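You operate a simulated robot arm through the tools that you are given. There is no shell and no other tool.

Carry out the task below with a simulated robot arm. There is one attempt and no reset: what you move stays moved.

Task
Wipe the dark smudge, soap the black mat and start the warmer at 30 degrees.
Fine: use the yellow sponge, smudge first, soap from the white dish; put the sponge back. A coat counts when it lies all over at full strength: go over it till it gets no stronger. What is to be rubbed or washed off counts as gone when no trace of it is left.
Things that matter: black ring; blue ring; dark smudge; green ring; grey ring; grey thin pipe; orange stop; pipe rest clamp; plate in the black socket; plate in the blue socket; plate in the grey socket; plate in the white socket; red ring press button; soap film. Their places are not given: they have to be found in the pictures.

It is judged by the outcome, as a careful person would: the job done as asked, and still so three seconds after it is handed in. It fails if anything else is knocked over, pushed out of place, dropped, spilled or broken.

Robot
A 7-joint arm with a fingered hand, fixed in place. Base frame: the origin is on the floor under the middle of its stand, x ahead of it, y to its left, z up; the work surface is at about z = 0.8. Units: m, rad, N and s.
With the tool pointing down near the work surface it reaches from about 0.2 to 0.8 m from the base axis. Its first joint turns from -2.897 to 2.897 rad. Payload 4.9 kg.
The tool frame sits at the grasp point between the pads (the TCP): z along the fingers, y along the line on which they close. The tips reach 0.032 m beyond it. The gripper opens to 0.192 m; its body begins 0.089 m behind the TCP. The gripper is a hand of 3 fingers: y runs from the thumb to the fingers, the wrist lies at [0, 0, -0.267] in the tool frame, and closing takes about 1.5 s.
Orientation is told as [roll, pitch, yaw] about the base's x, y, z axes, in that order, counted from this pose: with the fingers straight down and closing along the base's y, the tool's x points along the base's -x, its y along +y and its z along -z.

Tools
- The arm moves only by the tool drive_tool. Its argument "plan" is a list of rows, each an object (a shift or turn left out is 0, a gripper value left out holds the last) with "turn": the turn, a rotation vector about the tool's x, y, z in rad, a list of three; "delta_pos": the shift along the tool's x, y, z in m, a list of three. In form: [{"turn": [ax, ay, az], "delta_pos": [x, y, z]}, ...]. A call has 1 to 20 rows; each row is the pose to reach, as a shift and turn from the pose commanded when the call began, along the tool's axes at that moment. "fingers" is the gripper command, from -1 (fully open) to 1 (shut), values between in proportion, set as the call begins (left out, the last holds). A row lasts 0.2 s, in which the tool goes at most 0.05 m and 0.15 rad; a call with a longer step from one row to the next is refused whole, and so is a gripper value outside its range. Where a pose cannot be reached the arm comes as near as it can. A force on the tool above 90 N (or 10 N above the force at the start of the call, whichever is more), or a blocked arm, ends the call early, and 0.2 s more pass. The fingers move at their own pace (about 0.153 m/s each) and stop on an object; they squeeze with about 22 N. The grip force told is the motor's: it shows also when the fingers shut on nothing. Time passes only in rows, and 0.2 s behind the last, so rows that repeat a pose let the fingers close. The reply holds the time, the measured pose of the TCP, the force on the tool along the base axes, the opening and the grip force, in the units named above and with some noise, with the torque about the TCP (base axes, N m) and any sound that the robot's microphone picked up, and new pictures: "views" is both (left out), scene, wrist or none.
- Cameras (640 x 400 px; columns grow to the right, rows downward): "scene" is fixed at [0.0664, -0.4999, 1.5587]; the picture's right is [0.74, -0.68, 0.00], its down [-0.41, -0.45, -0.79] and it looks along [0.54, 0.58, -0.61] (base axes); focal length 312 px, centre (320, 200). "wrist" rides on the gripper at [0.08, -0.046, -0.113] in the tool frame; the picture's right is [0.50, 0.87, 0.00], its down [-0.67, 0.39, -0.63] and it looks along [-0.55, 0.32, 0.78] (tool axes); focal length 226 px, centre (320, 200).
- move_fingers(finger1, finger2, thumb_bend): sets how far each is bent, from 0 (flat) to 1 (curled in); at 0.3 the hand is open as for a grip, at 0.7 the pads meet at the TCP. One left out holds its place. A second passes; each finger stops where it meets its share of the squeeze, and holds until it gets a number again. A gripper value or a shape takes the hand back. It gives what a move gives, with no picture; readings hold the bend of each and the force on the fingers (four entries, about 0 where the hand has none), thumb and palm.
- set_grasp(shape): the hand has 3 fingers and takes this shape, open, in about a second: jaw (thumb against the fingers, like two jaws); tri (thumb and two fingers); tip (a fingertip pinch); poke (one finger out to press); point (the index stretched); flat (the hand flat); cup (the hand cupped); fist (a fist). The gripper value then closes the fingers along that shape, each until it touches; the sizes above hold for jaw. It gives what a move gives, with no picture.
- probe_pixels(camera, pixels): there is no depth. For up to 12 entries [column, row, z] of the newest picture of that camera ("zoom" is the newest enlarged one), the place [x, y] in the base frame at which the ray of that pixel passes the height z, good to about 0.002 m, but the place of the scene camera against the robot may be out by one fixed shift of up to 0.018 m in any direction. It takes no simulated time.
- enlarge(camera, box): a new picture of the part [left, top, right, bottom] of that camera's present view, enlarged. It takes no simulated time.
- close_job(): hands the job in; it is judged then, once.

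Open the gripper and draw the arm clear of the work before you hand the job in, unless the task says otherwise.

The tools are called after ">>>" as name(argument=value, ...) on one line, values as JSON. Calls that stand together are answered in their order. drive_tool: Moves the arm, as the interface text tells. Its arguments: {"type":"object","properties":{"plan":{"type":"array","items":{"type":"object","properties":{"turn":{"type":"array","items":{"type":"number"}},"delta_pos":{"type":"array","items":{"type":"number"}}}}},"fingers":{"type":"number"},"views":{"type":"string","enum":["both","scene","wrist","none"]}},"required":["plan"]} The other tools are called the same way: set_grasp (shape) gives the hand a shape; move_fingers (finger1, finger2, thumb_bend) moves the fingers one by one; probe_pixels (camera, pixels) gives the place at which the rays of pixels pass given heights; enlarge (camera, box) takes an enlarged picture of a part of a camera's view; close_job () hands the job in.

At the start:

```text
t: 0.0
tcp_pos: [0.4678, 0.3103, 1.1363]
tool_rot: [0.001, 0.0, -0.001]
wrist_force: [-0.1, 1.2, -0.5]
ft_torque: [0.04, -0.04, -0.01]
opening: 0.192
finger_force: 0.1
shape: jaw
bend: [0.3, 0.3, 0.3]
finger forces: [0.0, 0.0, 0.0, 0.0, 0.0, 0.0]
```

scene: 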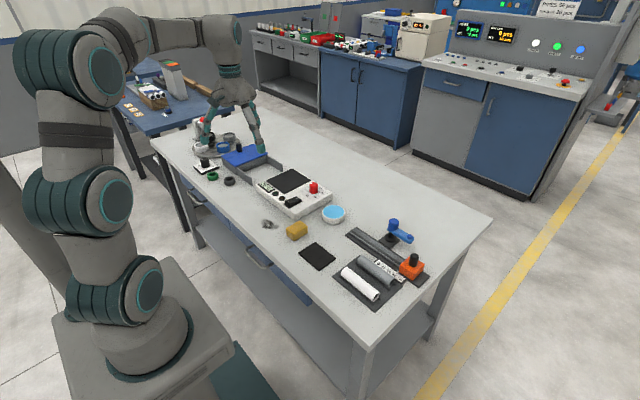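
wrist: 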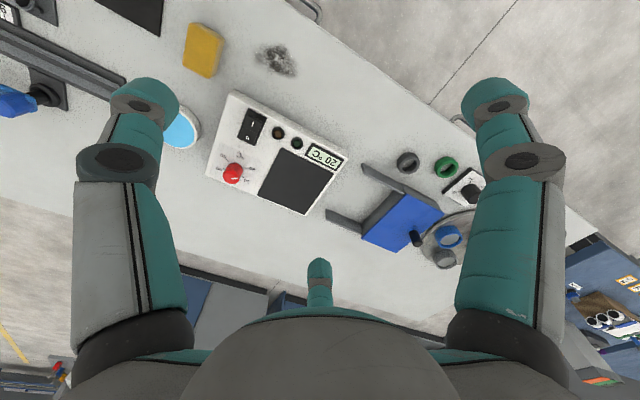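

I start by enlarging the parts of the scene picture that hold the smudge (270,224), sponge (296,230), mat (317,256), white dish (333,213) and warmer (293,190).

>>> enlarge(camera="scene", box=[240, 150, 370, 280])

>>> enlarge(camera="wrist", box=[150, 10, 350, 220])

>>> enlarge(camera="scene", box=[320, 200, 450, 310])

>>> enlarge(camera="scene", box=[170, 110, 300, 220])

```text
3.08 times, centred on (305, 215) of scene
```

zoom: 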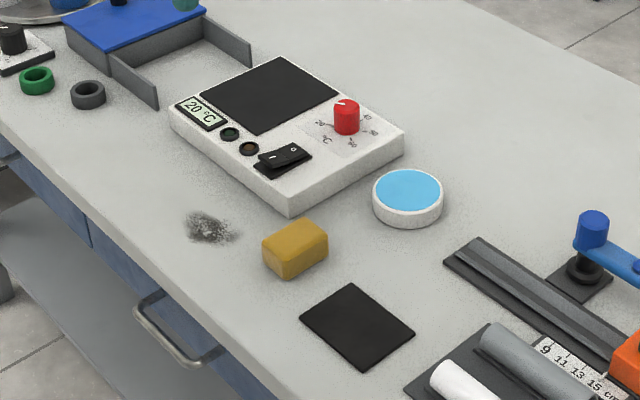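

```text
1.90 times, centred on (250, 115) of wrist
```

zoom: 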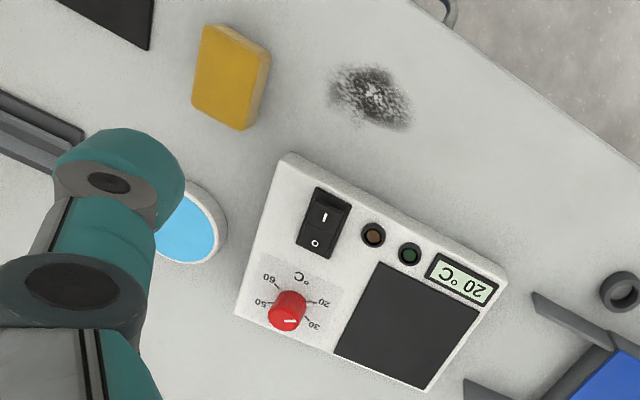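

```text
3.64 times, centred on (385, 255) of scene
```

zoom: 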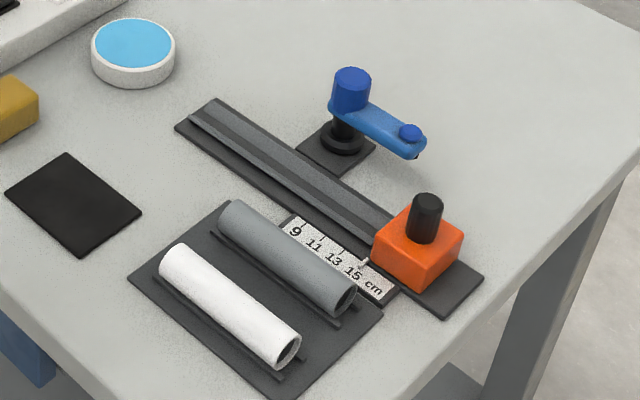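

```text
3.64 times, centred on (235, 165) of scene
```

zoom: 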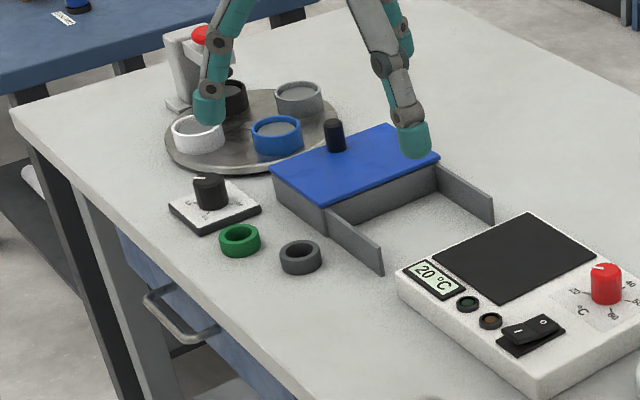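

The wrist view shows the sponge at (203,50), the smudge at (277,60), the dish at about (182,130) and the warmer with its knob (233,173) and rocker (251,126). I probe these in both cameras to find the fixed shift.

>>> probe_pixels(camera="wrist", pixels=[[203, 50, 0.83], [277, 60, 0.8], [182, 130, 0.82], [233, 173, 0.86], [251, 126, 0.84], [230, 90, 0.83], [342, 152, 0.83], [305, 214, 0.83], [207, 177, 0.83], [160, 36, 0.8]])

>>> probe_pixels(camera="scene", pixels=[[296, 229, 0.83], [270, 224, 0.8], [333, 212, 0.82], [314, 184, 0.86], [297, 200, 0.84], [299, 215, 0.83], [317, 256, 0.8], [317, 241, 0.8], [300, 255, 0.8], [316, 271, 0.8], [335, 258, 0.8]])

```text
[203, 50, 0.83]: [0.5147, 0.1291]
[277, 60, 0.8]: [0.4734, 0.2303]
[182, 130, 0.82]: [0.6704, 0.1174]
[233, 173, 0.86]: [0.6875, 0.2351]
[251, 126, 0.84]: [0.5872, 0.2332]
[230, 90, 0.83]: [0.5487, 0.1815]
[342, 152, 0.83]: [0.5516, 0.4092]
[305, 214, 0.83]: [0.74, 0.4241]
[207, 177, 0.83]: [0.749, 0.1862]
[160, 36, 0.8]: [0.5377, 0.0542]
```

```text
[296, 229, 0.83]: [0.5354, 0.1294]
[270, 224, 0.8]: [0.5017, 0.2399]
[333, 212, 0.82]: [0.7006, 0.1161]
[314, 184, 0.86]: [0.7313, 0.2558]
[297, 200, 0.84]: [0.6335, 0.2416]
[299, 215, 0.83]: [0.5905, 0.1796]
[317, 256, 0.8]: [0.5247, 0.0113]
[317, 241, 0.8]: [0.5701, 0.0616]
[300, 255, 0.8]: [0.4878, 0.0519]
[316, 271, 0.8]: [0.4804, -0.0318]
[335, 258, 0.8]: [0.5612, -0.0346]
```

The wrist camera is the trustworthy one; I move the hand toward the sponge side (staying high at z≈1.13) to look at the sponge, mat and dish from another spot.

>>> drive_tool(plan=[{"delta_pos": [0.012, -0.045, 0]}, {"delta_pos": [0.024, -0.09, 0]}, {"delta_pos": [0.036, -0.135, 0]}, {"delta_pos": [0.048, -0.18, 0]}, {"delta_pos": [0.06, -0.225, 0]}, {"delta_pos": [0.07, -0.27, 0]}, {"delta_pos": [0.07, -0.31, 0]}, {"delta_pos": [0.07, -0.31, 0]}], views="both")

```text
t: 1.8
tcp_pos: [0.3963, 0.0023, 1.1356]
tool_rot: [0.0, 0.0, -0.001]
wrist_force: [-0.7, -0.1, 0.3]
ft_torque: [-0.01, -0.03, 0.02]
opening: 0.1916
finger_force: 0.0
shape: jaw
bend: [0.3, 0.3, 0.3]
finger forces: [0.0, 0.0, 0.0, 0.0, 0.0, 0.0]
```

scene: 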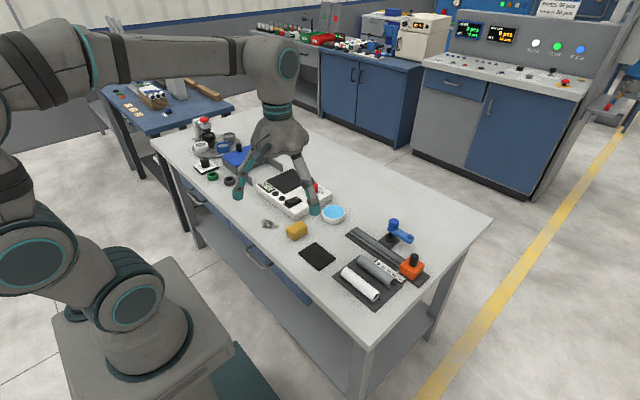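
wrist: 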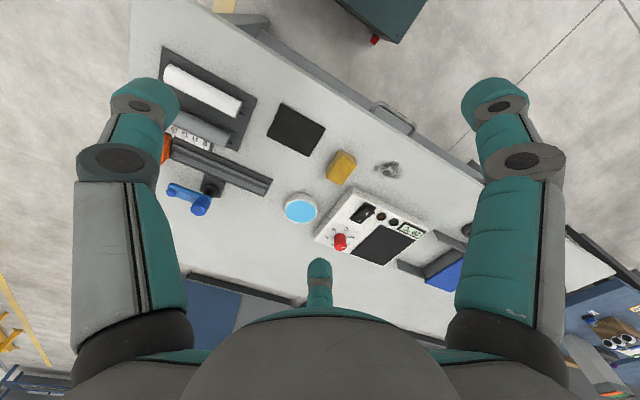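

Now the sponge (341,166), mat (296,130), dish (300,208), smudge (387,169) and warmer are all in clear view of the wrist camera. I probe them at plausible heights and enlarge for edges.

>>> enlarge(camera="wrist", box=[250, 90, 430, 270])

>>> probe_pixels(camera="wrist", pixels=[[341, 166, 0.83], [341, 166, 0.84], [387, 169, 0.8], [300, 208, 0.82], [340, 242, 0.86], [363, 213, 0.84], [285, 103, 0.8], [325, 127, 0.8], [308, 156, 0.8], [267, 130, 0.8], [296, 130, 0.8], [354, 190, 0.83]])

```text
2.22 times, centred on (340, 180) of wrist
```

zoom: 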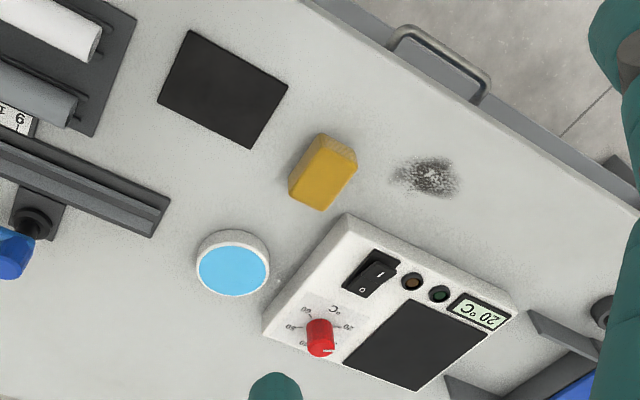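

```text
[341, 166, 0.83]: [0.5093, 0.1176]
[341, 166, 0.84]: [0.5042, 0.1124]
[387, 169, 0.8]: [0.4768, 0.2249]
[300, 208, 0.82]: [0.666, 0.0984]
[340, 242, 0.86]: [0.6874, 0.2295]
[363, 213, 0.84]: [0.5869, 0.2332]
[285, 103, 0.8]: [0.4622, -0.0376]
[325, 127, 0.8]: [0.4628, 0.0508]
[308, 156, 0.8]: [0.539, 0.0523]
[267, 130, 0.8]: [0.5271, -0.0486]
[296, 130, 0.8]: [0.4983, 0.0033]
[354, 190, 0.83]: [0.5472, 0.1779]
```

The sponge lies near (0.51,0.12), the smudge near (0.475,0.227), the mat around (0.498,0.004). I descend to about z=0.98 to see the sponge closely and measure it.

>>> drive_tool(plan=[{"delta_pos": [0, 0.015, 0.04]}, {"delta_pos": [0, 0.03, 0.08]}, {"delta_pos": [-0.002, 0.045, 0.12]}, {"delta_pos": [-0.004, 0.056, 0.155]}, {"delta_pos": [-0.004, 0.056, 0.155]}], views="both")

```text
t: 3.0
tcp_pos: [0.4036, 0.0561, 0.981]
tool_rot: [-0.001, 0.0, 0.0]
wrist_force: [-0.9, -0.2, 0.3]
ft_torque: [-0.01, 0.0, -0.02]
opening: 0.1921
finger_force: 0.0
shape: jaw
bend: [0.3, 0.3, 0.3]
finger forces: [0.1, 0.1, 0.0, 0.0, 0.1, 0.0]
```

scene: 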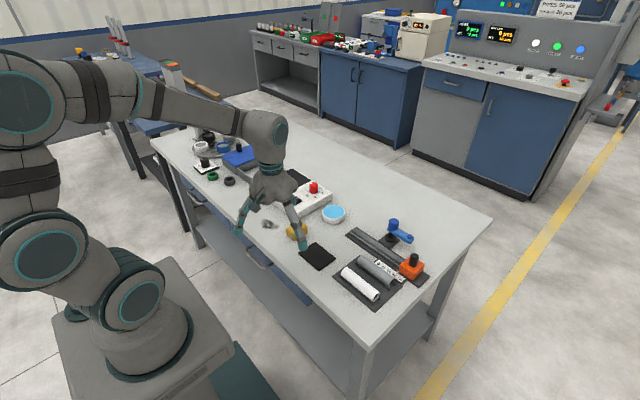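
wrist: 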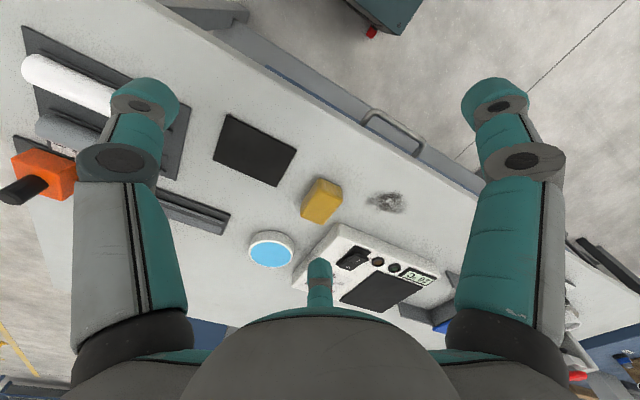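

The sponge is at about (322,200) in the wrist view. I enlarge it for its faces and orientation.

>>> enlarge(camera="wrist", box=[200, 100, 440, 250])

>>> enlarge(camera="wrist", box=[285, 160, 365, 240])

```text
2.67 times, centred on (320, 175) of wrist
```

zoom: 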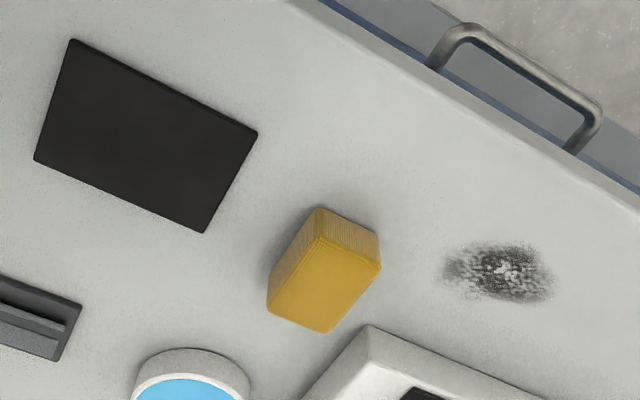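

```text
5.00 times, centred on (325, 200) of wrist
```

zoom: 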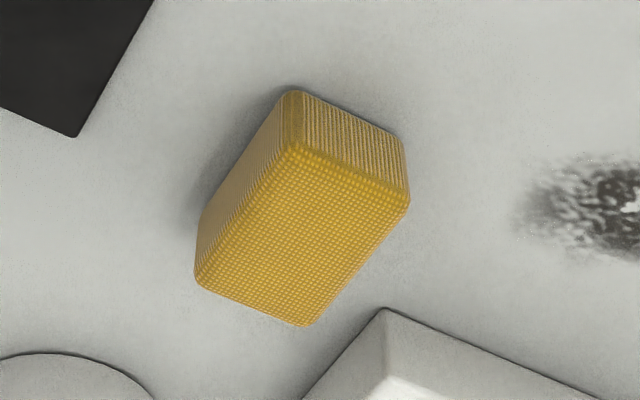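

I probe the sponge's base corners at z=0.8 and its top corners at several heights, to find its height and yaw.

>>> probe_pixels(camera="zoom", pixels=[[288, 92, 0.8], [402, 138, 0.8], [197, 225, 0.8], [294, 147, 0.83], [294, 147, 0.84], [409, 205, 0.83], [409, 205, 0.84], [307, 325, 0.83], [307, 325, 0.84], [195, 280, 0.83], [195, 280, 0.84]])

```text
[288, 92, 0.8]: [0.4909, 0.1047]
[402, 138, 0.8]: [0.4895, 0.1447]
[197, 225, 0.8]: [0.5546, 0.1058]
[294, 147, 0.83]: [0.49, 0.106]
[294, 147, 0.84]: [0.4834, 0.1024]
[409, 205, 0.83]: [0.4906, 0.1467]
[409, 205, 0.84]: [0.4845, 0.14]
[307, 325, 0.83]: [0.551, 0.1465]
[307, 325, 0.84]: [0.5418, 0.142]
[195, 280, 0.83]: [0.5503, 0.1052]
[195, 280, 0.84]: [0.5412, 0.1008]
```

The sponge is 62 mm (x) by 42 mm (y) by 30 mm, axis-aligned, centred at about (0.521,0.126). I move above it at z≈0.96 and partly close to see the finger layout next to the warmer corner.

>>> drive_tool(plan=[{"delta_pos": [-0.04, 0.024, 0]}, {"delta_pos": [-0.08, 0.047, 0]}, {"delta_pos": [-0.117, 0.07, 0]}, {"delta_pos": [-0.117, 0.07, 0]}, {"delta_pos": [-0.117, 0.07, 0]}, {"delta_pos": [-0.117, 0.07, 0]}], fingers=0.27, views="both")

```text
t: 4.4
tcp_pos: [0.5182, 0.1248, 0.9787]
tool_rot: [0.002, 0.0, 0.0]
wrist_force: [0.3, 0.3, -0.4]
ft_torque: [0.01, 0.01, -0.01]
opening: 0.0701
finger_force: 0.1
shape: jaw
bend: [0.43, 0.43, 0.7]
finger forces: [0.1, 0.0, 0.1, 0.1, 0.1, 0.0]
```

scene: 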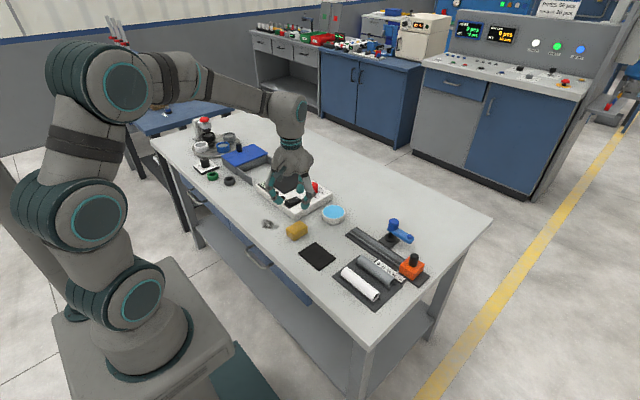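
wrist: 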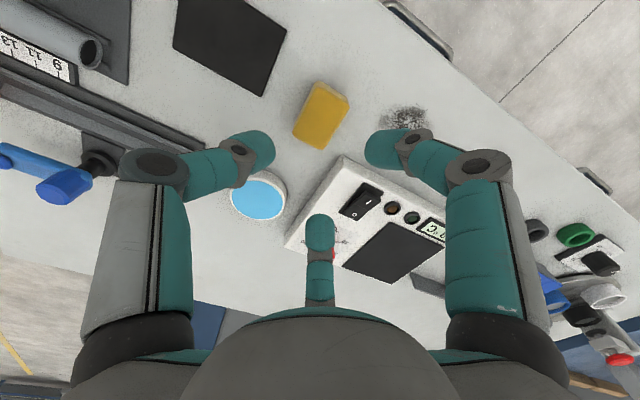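

The wrist view shows three fingers about 120° apart (tips at (255,150), (388,150), (320,225)). I try the other grasp shapes up here to see which pinches a box best.

>>> set_grasp(shape="tip")

>>> enlarge(camera="wrist", box=[0, 0, 640, 400])

>>> set_grasp(shape="tri")

>>> enlarge(camera="wrist", box=[0, 0, 640, 400])

```text
t: 5.3
tcp_pos: [0.5183, 0.1239, 0.9794]
tool_rot: [0.0, 0.001, 0.0]
wrist_force: [0.6, -0.6, 0.3]
ft_torque: [0.0, -0.01, 0.02]
opening: 0.1918
finger_force: 0.2
shape: tip
bend: [0.3, 0.3, 0.3]
finger forces: [0.1, 0.1, 0.0, 0.0, 0.0, 0.0]
```

```text
1.00 times, centred on (320, 200) of wrist (not enlarged: the box is as wide or as high as the picture)
```

zoom: 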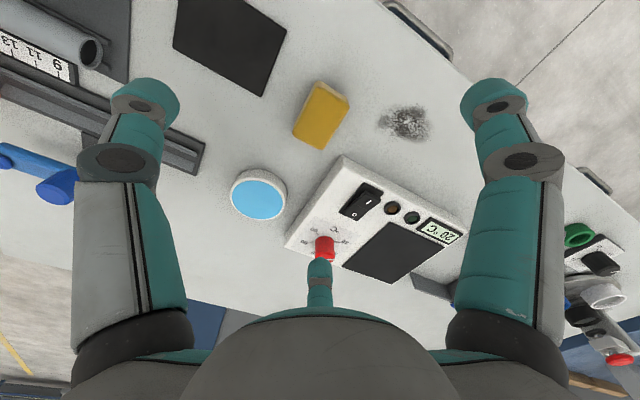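

```text
t: 6.2
tcp_pos: [0.519, 0.1243, 0.9792]
tool_rot: [0.0, 0.0, 0.002]
wrist_force: [0.7, -0.1, -0.2]
ft_torque: [-0.01, 0.01, -0.02]
opening: 0.1918
finger_force: 0.0
shape: tri
bend: [0.3, 0.3, 0.3]
finger forces: [0.1, 0.0, 0.0, 0.1, 0.0, 0.0]
```

```text
1.00 times, centred on (320, 200) of wrist (not enlarged: the box is as wide or as high as the picture)
```

zoom: 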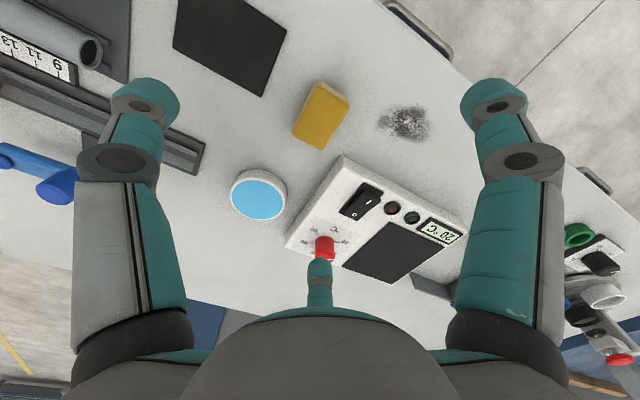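

All shapes close radially. From this clear view I measure the dish (258,193), warmer corner (343,157), and smudge (405,123) more exactly.

>>> enlarge(camera="wrist", box=[220, 80, 480, 280])

>>> enlarge(camera="wrist", box=[215, 150, 345, 250])

>>> enlarge(camera="wrist", box=[320, 80, 450, 170])

```text
2.00 times, centred on (350, 180) of wrist
```

zoom: 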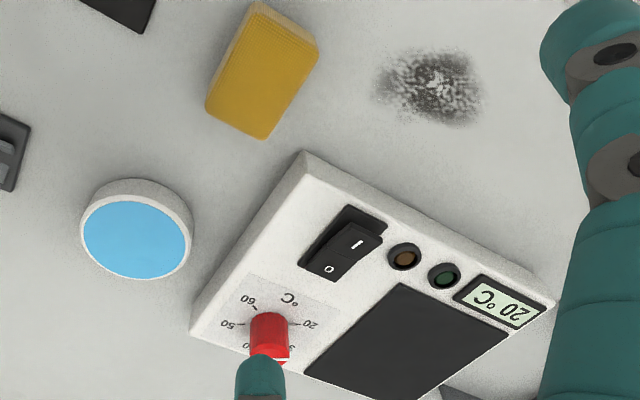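

```text
4.00 times, centred on (280, 200) of wrist
```

zoom: 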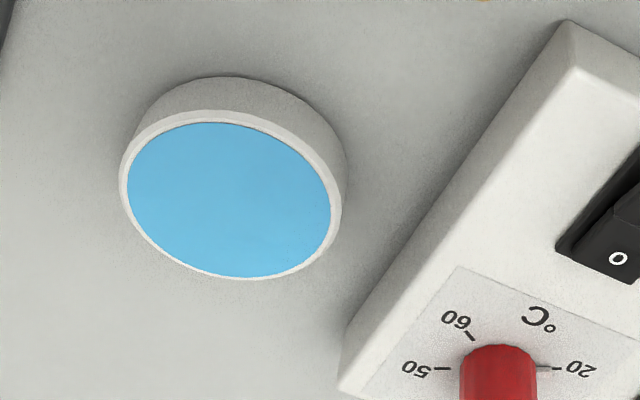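

```text
4.44 times, centred on (385, 125) of wrist
```

zoom: 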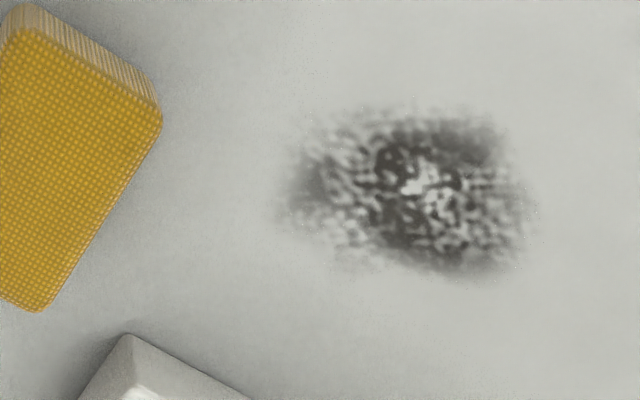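

The newest zoom shows the smudge spanning about (275..545, 100..285). I probe its outline and the warmer's near corner.

>>> probe_pixels(camera="zoom", pixels=[[412, 190, 0.8], [270, 195, 0.8], [545, 205, 0.8], [430, 95, 0.8], [450, 290, 0.8], [320, 105, 0.8], [515, 115, 0.8], [320, 265, 0.8], [528, 270, 0.8], [130, 335, 0.835], [130, 335, 0.84], [0, 120, 0.83]])

>>> probe_pixels(camera="wrist", pixels=[[239.5, 198, 0.82], [240, 198, 0.825], [297, 200, 0.82], [266, 177, 0.82], [260, 219, 0.82], [258, 193, 0.82], [240, 193, 0.82], [298, 189, 0.8], [264, 170, 0.8], [370, 200, 0.84], [402, 229, 0.8], [342, 157, 0.83]])

```text
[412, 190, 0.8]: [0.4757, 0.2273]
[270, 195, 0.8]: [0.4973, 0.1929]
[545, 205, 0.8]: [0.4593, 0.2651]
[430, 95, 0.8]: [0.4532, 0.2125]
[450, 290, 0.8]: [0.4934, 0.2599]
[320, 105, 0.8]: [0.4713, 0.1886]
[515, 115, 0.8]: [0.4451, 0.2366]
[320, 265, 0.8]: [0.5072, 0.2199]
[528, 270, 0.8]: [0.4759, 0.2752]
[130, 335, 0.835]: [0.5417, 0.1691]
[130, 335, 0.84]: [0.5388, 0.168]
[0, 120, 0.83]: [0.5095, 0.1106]
```

```text
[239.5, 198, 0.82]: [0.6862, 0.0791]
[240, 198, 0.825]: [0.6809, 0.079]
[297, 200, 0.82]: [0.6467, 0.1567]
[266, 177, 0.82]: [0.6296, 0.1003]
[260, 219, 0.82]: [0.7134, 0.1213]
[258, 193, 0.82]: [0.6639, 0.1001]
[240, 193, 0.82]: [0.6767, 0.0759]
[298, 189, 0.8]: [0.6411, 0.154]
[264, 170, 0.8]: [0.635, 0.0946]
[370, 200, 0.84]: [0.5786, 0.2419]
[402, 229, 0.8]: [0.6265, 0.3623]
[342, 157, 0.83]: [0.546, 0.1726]
```

The smudge spans x≈0.447–0.503, y≈0.19–0.27; the warmer's near corner is at about (0.546,0.172). I turn the hand -60° yaw (so a single finger faces +y, clear of the warmer), half close to 0.10 m opening and look again before going down.

>>> set_grasp(shape="jaw")

>>> drive_tool(plan=[{"turn": [0, 0, 0.1496]}, {"turn": [0, 0, 0.2992]}, {"turn": [0, 0, 0.4488]}, {"turn": [0, 0, 0.5984]}, {"turn": [0, 0, 0.748]}, {"turn": [0, 0, 0.8976]}, {"turn": [0, 0, 1.0472], "delta_pos": [-0.002, -0.006, 0]}, {"turn": [0, 0, 1.0472], "delta_pos": [-0.002, -0.006, 0]}, {"turn": [0, 0, 1.0472], "delta_pos": [-0.002, -0.006, 0]}], fingers=-0.04, views="both")

```text
t: 7.1
tcp_pos: [0.5185, 0.1245, 0.9788]
tool_rot: [0.0, 0.001, -0.001]
wrist_force: [-0.1, 0.6, -0.4]
ft_torque: [0.04, 0.01, -0.03]
opening: 0.1921
finger_force: 0.0
shape: jaw
bend: [0.3, 0.3, 0.3]
finger forces: [0.0, 0.0, 0.0, 0.0, 0.1, 0.0]
```

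```text
t: 9.1
tcp_pos: [0.5203, 0.12, 0.9799]
tool_rot: [0.0, 0.0, -1.049]
wrist_force: [-0.6, 0.9, -0.6]
ft_torque: [0.0, -0.01, -0.05]
opening: 0.1004
finger_force: 0.0
shape: jaw
bend: [0.35, 0.35, 0.7]
finger forces: [0.0, 0.0, 0.0, 0.0, 0.1, 0.1]
```

scene: 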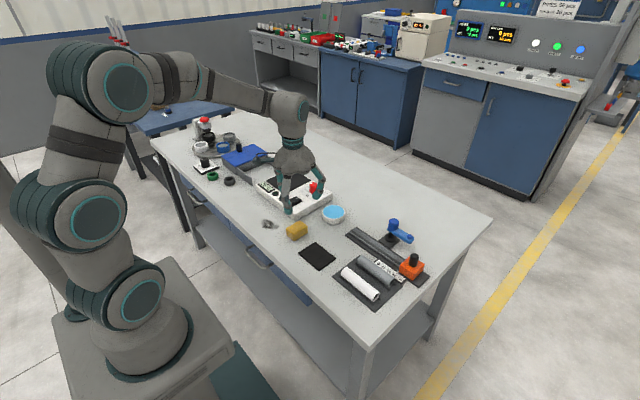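
wrist: 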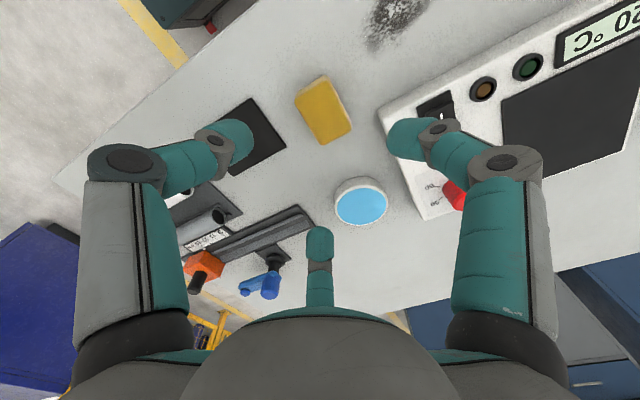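

The hand is now turned (yaw -1.05) with tips around the sponge's vertical line. I lower to TCP z≈0.87 and check clearance before the last part.

>>> drive_tool(plan=[{"delta_pos": [0, 0, 0.03]}, {"delta_pos": [0, 0, 0.06]}, {"delta_pos": [0, 0, 0.09]}, {"delta_pos": [0, 0, 0.11]}, {"delta_pos": [0, 0, 0.11]}], views="both")

>>> enlarge(camera="scene", box=[240, 140, 370, 270])

```text
t: 10.3
tcp_pos: [0.5195, 0.1186, 0.87]
tool_rot: [0.0, -0.001, -1.046]
wrist_force: [0.3, -0.2, -0.5]
ft_torque: [0.0, -0.02, 0.02]
opening: 0.1002
finger_force: 0.0
shape: jaw
bend: [0.35, 0.36, 0.7]
finger forces: [0.0, 0.1, 0.1, 0.0, 0.0, 0.0]
```

scene: 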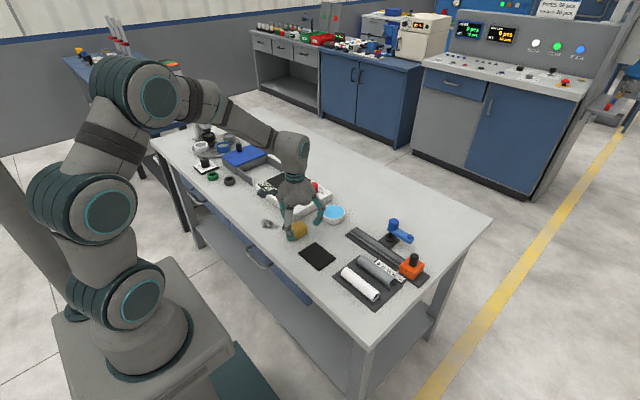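
wrist: 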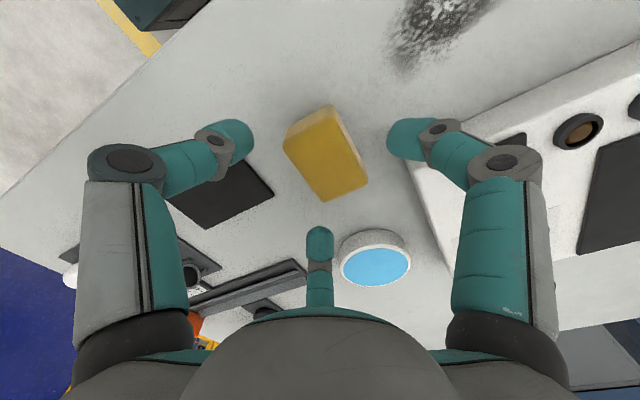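

```text
3.08 times, centred on (305, 205) of scene
```

zoom: 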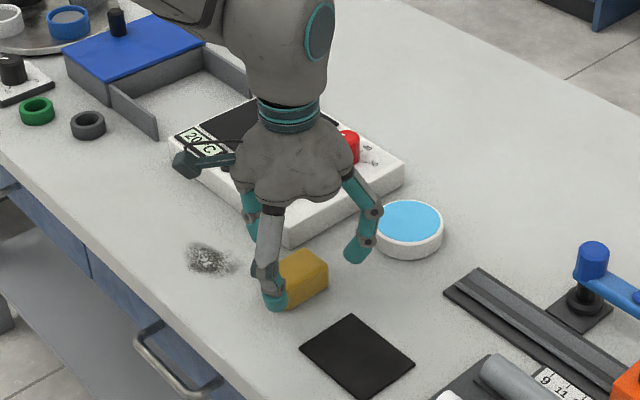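

The sponge (325,155 in the wrist view) lies between the three tips and the +y finger is clear of the warmer. I lower the last 28 mm slowly with the fingers held.

>>> drive_tool(plan=[{"delta_pos": [0, 0, 0.008]}, {"delta_pos": [0, 0, 0.016]}, {"delta_pos": [0, 0, 0.022]}, {"delta_pos": [0, 0, 0.028]}, {"delta_pos": [0, 0, 0.028]}], views="both")

>>> enlarge(camera="scene", box=[250, 180, 350, 260])

```text
t: 11.5
tcp_pos: [0.5203, 0.1186, 0.8402]
tool_rot: [-0.001, 0.0, -1.047]
wrist_force: [-0.4, 0.7, 0.2]
ft_torque: [0.0, 0.0, 0.0]
opening: 0.1002
finger_force: 0.0
shape: jaw
bend: [0.35, 0.36, 0.7]
finger forces: [0.1, 0.1, 0.0, 0.0, 0.0, 0.1]
```

scene: 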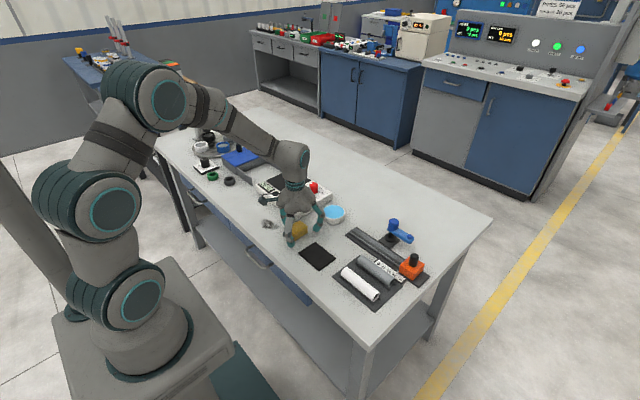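
wrist: 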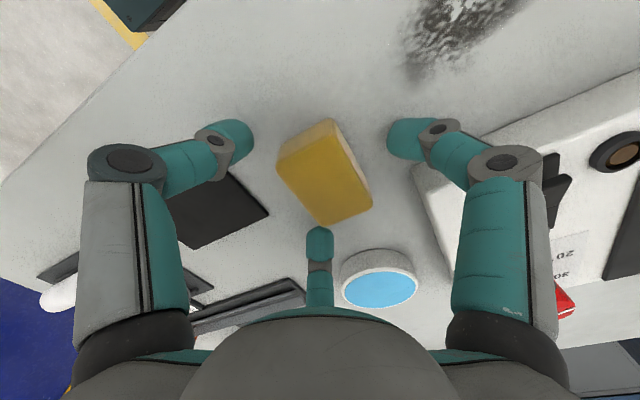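

```text
5.00 times, centred on (300, 220) of scene
```

zoom: 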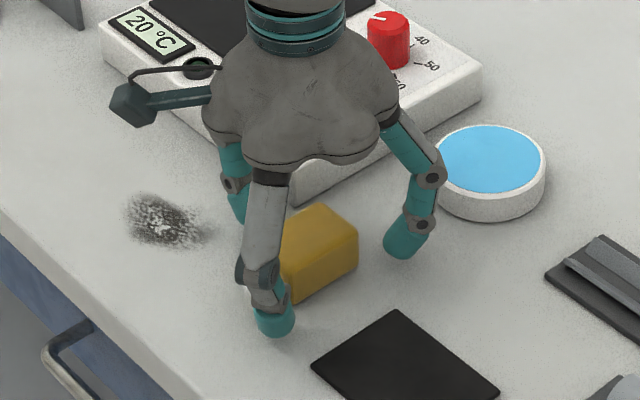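

The tips surround the sponge just above the table with no contact force. I close the fingers on it while holding position.

>>> drive_tool(plan=[{"delta_pos": [0, 0, 0]}, {"delta_pos": [0, 0, 0]}, {"delta_pos": [0, 0, 0]}, {"delta_pos": [0, 0, 0]}, {"delta_pos": [0, 0, 0]}, {"delta_pos": [0, 0, 0]}, {"delta_pos": [0, 0, 0]}], fingers=1, views="both")

>>> enlarge(camera="scene", box=[250, 180, 350, 260])

>>> enlarge(camera="wrist", box=[220, 80, 420, 280])

```text
t: 13.1
tcp_pos: [0.5204, 0.12, 0.8415]
tool_rot: [0.001, 0.0, -1.048]
wrist_force: [-0.8, 0.6, 0.4]
ft_torque: [0.03, -0.06, 0.04]
opening: 0.0431
finger_force: 21.8
shape: jaw
bend: [0.79, 0.78, 0.67]
finger forces: [21.7, 17.2, 0.1, 0.1, 13.0, 0.0]
```

scene: 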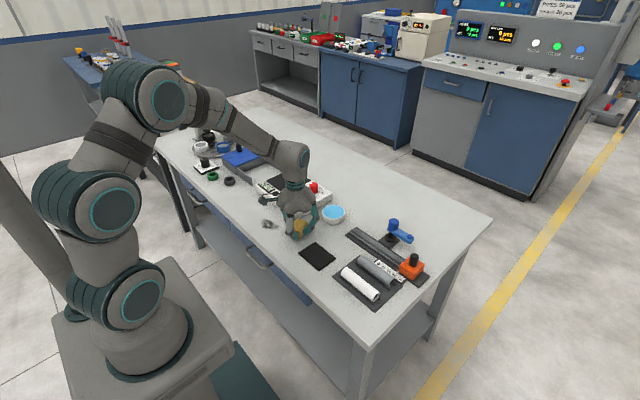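
wrist: 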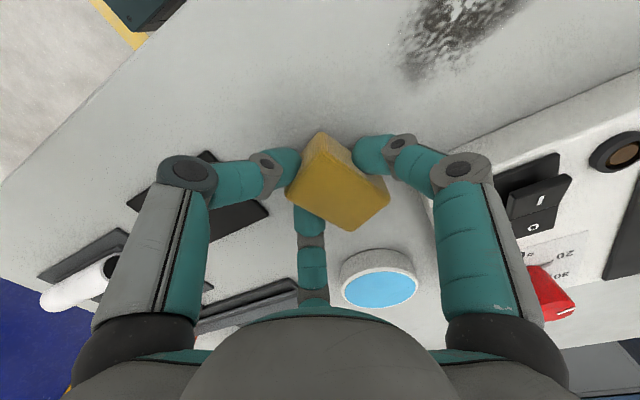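

```text
5.00 times, centred on (300, 220) of scene
```

zoom: 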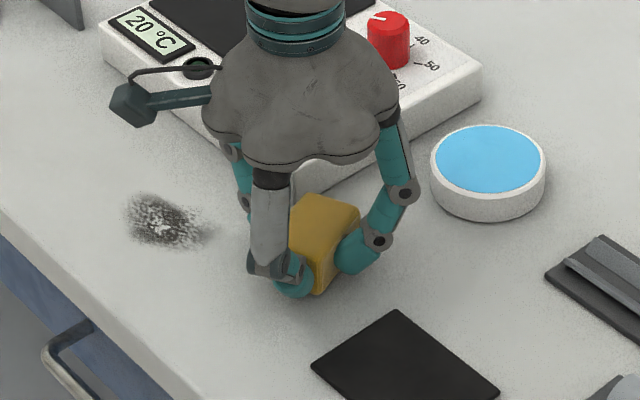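

```text
2.00 times, centred on (320, 180) of wrist
```

zoom: 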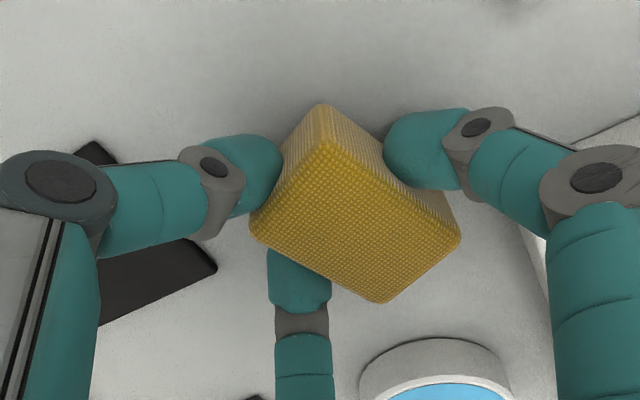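

The fingers stopped on the sponge (opening 0.043, 22 N) and it turned about 20° in the grip. I lift it 60 mm and check that it is held firmly.

>>> drive_tool(plan=[{"delta_pos": [0, 0, -0.02]}, {"delta_pos": [0, 0, -0.04]}, {"delta_pos": [0, 0, -0.06]}, {"delta_pos": [0, 0, -0.09]}, {"delta_pos": [0, 0, -0.09]}], views="both")

>>> enlarge(camera="scene", box=[250, 160, 350, 240])

>>> enlarge(camera="wrist", box=[220, 80, 420, 280])

```text
t: 14.3
tcp_pos: [0.5181, 0.1177, 0.9335]
tool_rot: [0.0, 0.002, -1.046]
wrist_force: [-0.9, -0.1, -0.7]
ft_torque: [-0.03, -0.03, -0.01]
opening: 0.0429
finger_force: 22.3
shape: jaw
bend: [0.49, 0.78, 0.67]
finger forces: [21.2, 17.1, 0.1, 0.0, 12.9, 0.0]
```

scene: 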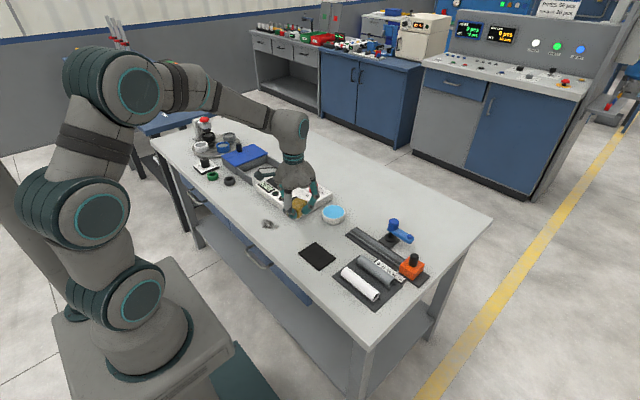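
wrist: 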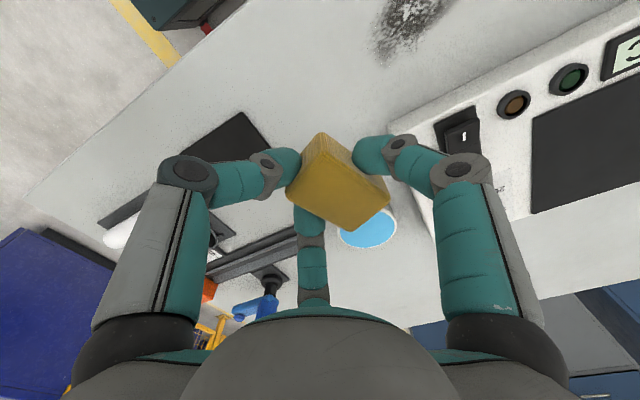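

```text
5.00 times, centred on (300, 200) of scene
```

zoom: 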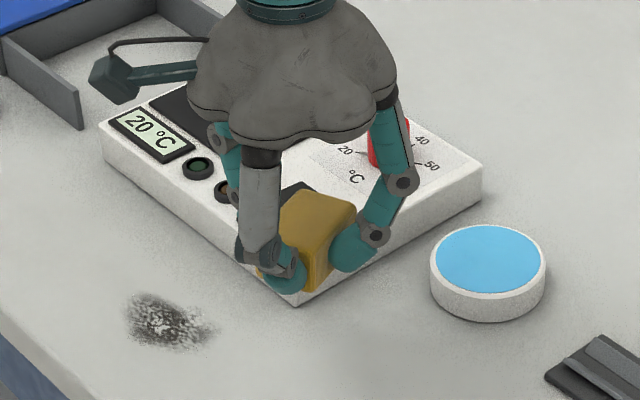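

```text
2.00 times, centred on (320, 180) of wrist
```

zoom: 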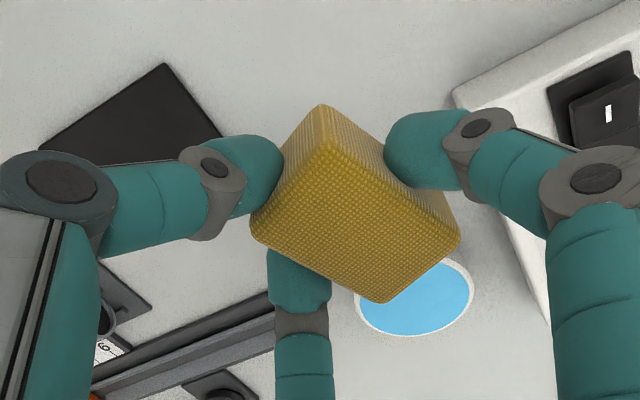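

The sponge is held firmly, its underside below the fingertips. I probe its top corners (z≈0.923) to get its offset and yaw in the hand.

>>> probe_pixels(camera="zoom", pixels=[[325, 145, 0.922], [250, 233, 0.922], [382, 302, 0.922], [461, 238, 0.922], [322, 104, 0.892]])

```text
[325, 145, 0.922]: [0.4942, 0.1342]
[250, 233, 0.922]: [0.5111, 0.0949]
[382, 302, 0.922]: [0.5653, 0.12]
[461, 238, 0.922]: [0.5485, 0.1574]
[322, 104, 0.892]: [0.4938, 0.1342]
```

The sponge sits 13 mm from the TCP toward the fingers, its long side nearly along the tool's y (thumb to fingers), a stable three-point hold. I turn to yaw ≈ -84° so it is square again and move above the near end of the smudge.

>>> drive_tool(plan=[{"delta_pos": [0.03, -0.005, 0], "turn": [0, 0, 0.14]}, {"delta_pos": [0.06, -0.01, 0], "turn": [0, 0, 0.28]}, {"delta_pos": [0.0881, -0.0155, 0], "turn": [0, 0, 0.4189]}, {"delta_pos": [0.0881, -0.0155, 0.04], "turn": [0, 0, 0.4189]}, {"delta_pos": [0.0881, -0.0155, 0.06], "turn": [0, 0, 0.4189]}, {"delta_pos": [0.0881, -0.0155, 0.06], "turn": [0, 0, 0.4189]}], views="both")

>>> enlarge(camera="scene", box=[230, 160, 330, 240])

>>> enlarge(camera="wrist", box=[220, 80, 420, 280])

```text
t: 15.7
tcp_pos: [0.4626, 0.1885, 0.8748]
tool_rot: [-0.001, 0.001, -1.467]
wrist_force: [-0.1, 0.2, -0.4]
ft_torque: [0.0, 0.0, 0.0]
opening: 0.0427
finger_force: 22.1
shape: jaw
bend: [0.78, 0.78, 0.67]
finger forces: [21.1, 17.1, 0.0, 0.0, 12.9, 0.0]
```

scene: 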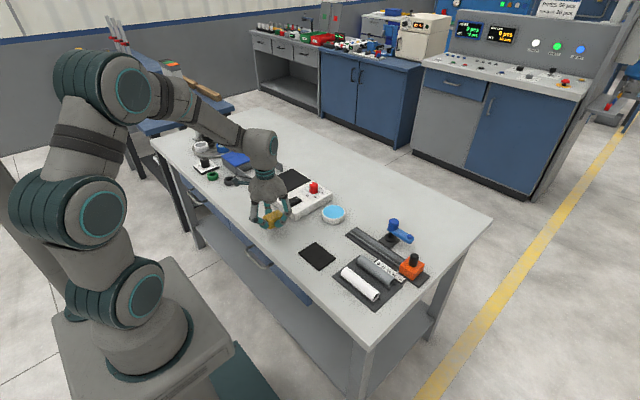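
wrist: 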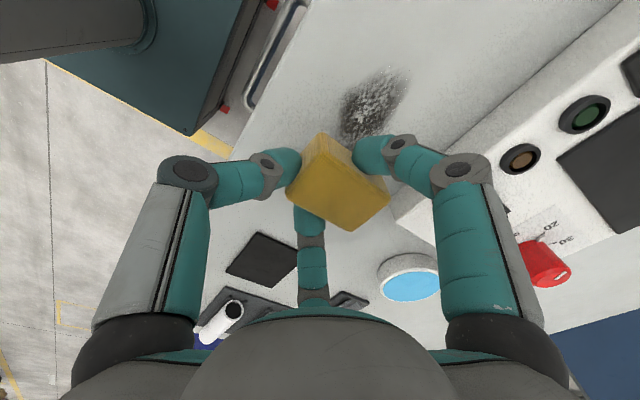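

```text
5.00 times, centred on (280, 200) of scene
```

zoom: 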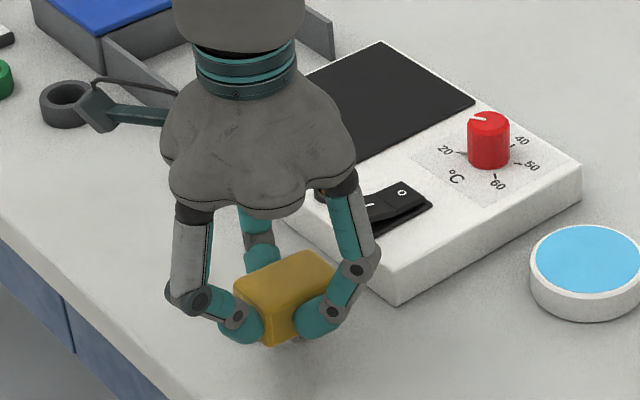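

```text
2.00 times, centred on (320, 180) of wrist
```

zoom: 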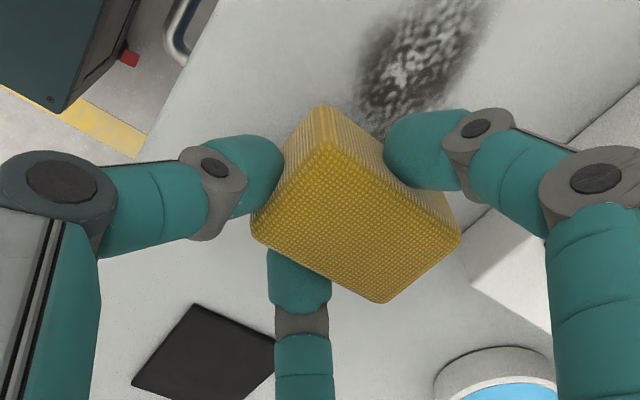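

The hand is square to the table and the sponge hovers at the near end of the smudge (wrist view (370,100)). I lower until I feel light contact.

>>> drive_tool(plan=[{"delta_pos": [0, 0, 0.01]}, {"delta_pos": [0, 0, 0.02]}, {"delta_pos": [0, 0, 0.026]}, {"delta_pos": [0, 0, 0.03]}, {"delta_pos": [0, 0, 0.032]}, {"delta_pos": [0, 0, 0.032]}], views="none")

```text
t: 17.1
tcp_pos: [0.4623, 0.1887, 0.8412]
tool_rot: [0.0, 0.0, -1.466]
wrist_force: [-1.4, 0.7, 2.2]
ft_torque: [0.08, -0.07, 0.02]
opening: 0.0427
finger_force: 21.9
shape: jaw
bend: [0.78, 0.78, 0.67]
finger forces: [21.6, 17.6, 0.1, 0.0, 13.5, 0.0]
```

There is light contact (Fz about 2 N). I press 1.5 mm more and rub along y over the smudge and back.

>>> drive_tool(plan=[{"delta_pos": [0, 0, 0.0015]}, {"delta_pos": [0.02, 0.0021, 0.0015]}, {"delta_pos": [0.04, 0.0042, 0.0015]}, {"delta_pos": [0.06, 0.0063, 0.0015]}, {"delta_pos": [0.08, 0.0084, 0.0015]}, {"delta_pos": [0.06, 0.0063, 0.0015]}, {"delta_pos": [0.04, 0.0042, 0.0015]}, {"delta_pos": [0.02, 0.0021, 0.0015]}, {"delta_pos": [0, 0, 0.0015]}], views="both")

>>> enlarge(camera="wrist", box=[260, 40, 460, 200])

```text
t: 19.1
tcp_pos: [0.4631, 0.1871, 0.8394]
tool_rot: [0.0, 0.0, -1.467]
wrist_force: [-0.3, 2.0, 4.4]
ft_torque: [0.12, -0.22, 0.06]
opening: 0.0419
finger_force: 21.7
shape: jaw
bend: [0.78, 0.78, 0.68]
finger forces: [25.2, 17.4, 0.0, 0.0, 14.1, 0.0]
```

scene: 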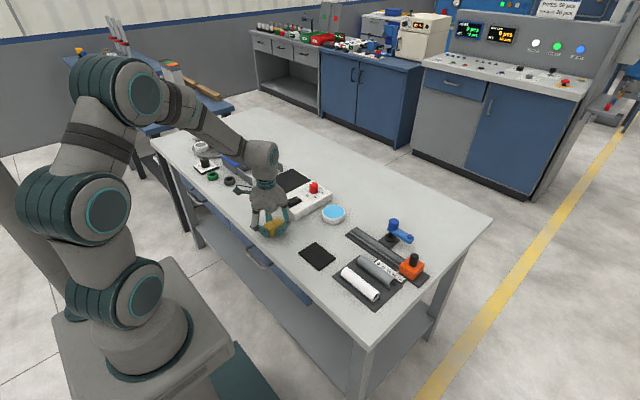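
wrist: 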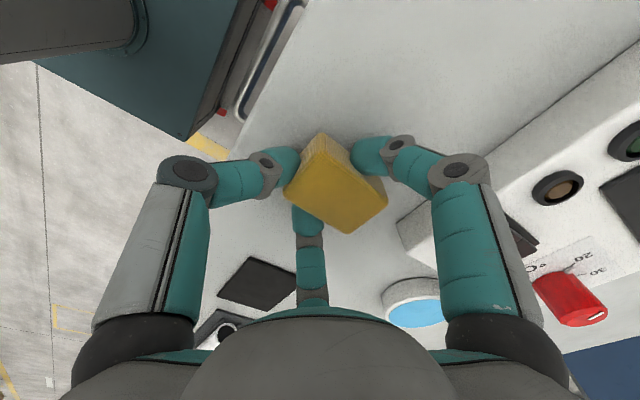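

```text
2.50 times, centred on (360, 120) of wrist
```

zoom: 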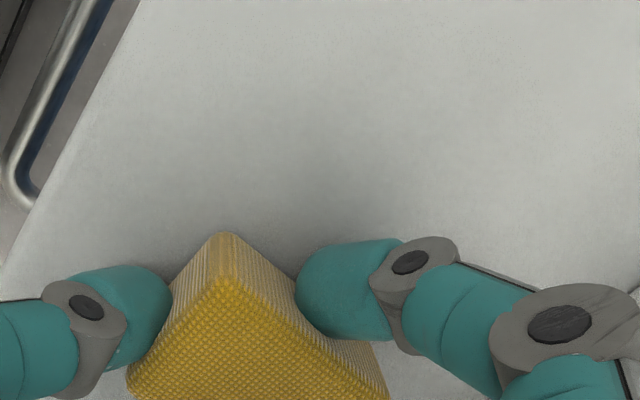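

The smudge has vanished where it was; I make extra passes slightly to either side and down the middle for any remaining trace, then lift to look.

>>> drive_tool(plan=[{"delta_pos": [-0.0137, -0.0135, 0]}, {"delta_pos": [0.0087, -0.0111, 0]}, {"delta_pos": [0.0311, -0.0088, 0]}, {"delta_pos": [0.056, -0.0062, 0]}, {"delta_pos": [0.0808, -0.0036, 0]}, {"delta_pos": [0.0908, -0.0025, 0]}, {"delta_pos": [0.0881, 0.0223, 0]}, {"delta_pos": [0.0633, 0.0197, 0]}, {"delta_pos": [0.0384, 0.0171, 0]}, {"delta_pos": [0.0136, 0.0145, 0]}, {"delta_pos": [-0.0113, 0.0119, 0]}, {"delta_pos": [-0.0099, -0.001, 0]}, {"delta_pos": [0.0149, 0.0016, 0]}, {"delta_pos": [0.0398, 0.0042, 0]}, {"delta_pos": [0.0646, 0.0068, 0]}, {"delta_pos": [0.0895, 0.0094, 0]}, {"delta_pos": [0.0646, 0.0068, -0.03]}, {"delta_pos": [0.0398, 0.0042, -0.06]}, {"delta_pos": [0, 0, -0.09]}, {"delta_pos": [-0.03, 0, -0.09]}], views="both")

>>> enlarge(camera="wrist", box=[260, 20, 460, 180])

>>> enlarge(camera="scene", box=[220, 160, 340, 260])

```text
t: 23.3
tcp_pos: [0.4661, 0.1584, 0.9302]
tool_rot: [-0.002, 0.0, -1.467]
wrist_force: [0.2, -0.7, -0.1]
ft_torque: [0.0, 0.04, 0.01]
opening: 0.0415
finger_force: 22.0
shape: jaw
bend: [0.78, 0.78, 0.68]
finger forces: [21.8, 18.4, 0.0, 0.0, 13.2, 0.1]
```

scene: 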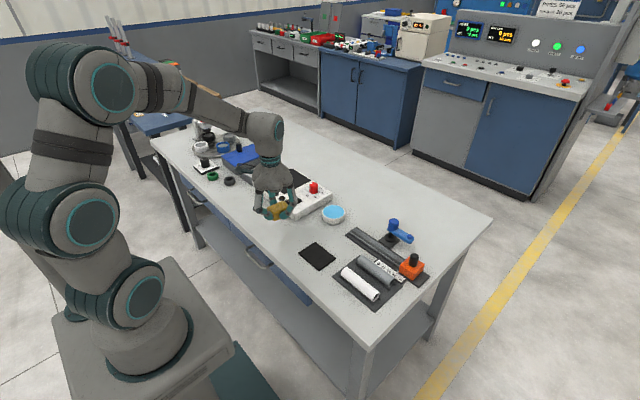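
wrist: 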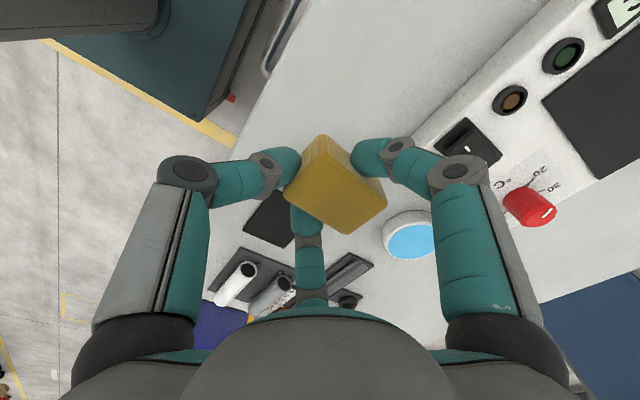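

```text
2.50 times, centred on (360, 100) of wrist
```

zoom: 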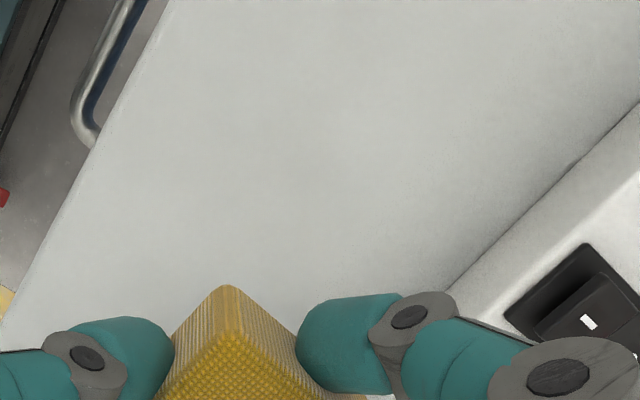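

```text
4.00 times, centred on (280, 210) of scene
```

zoom: 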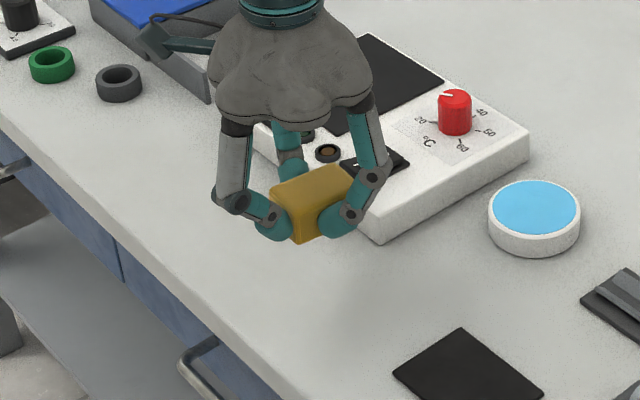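

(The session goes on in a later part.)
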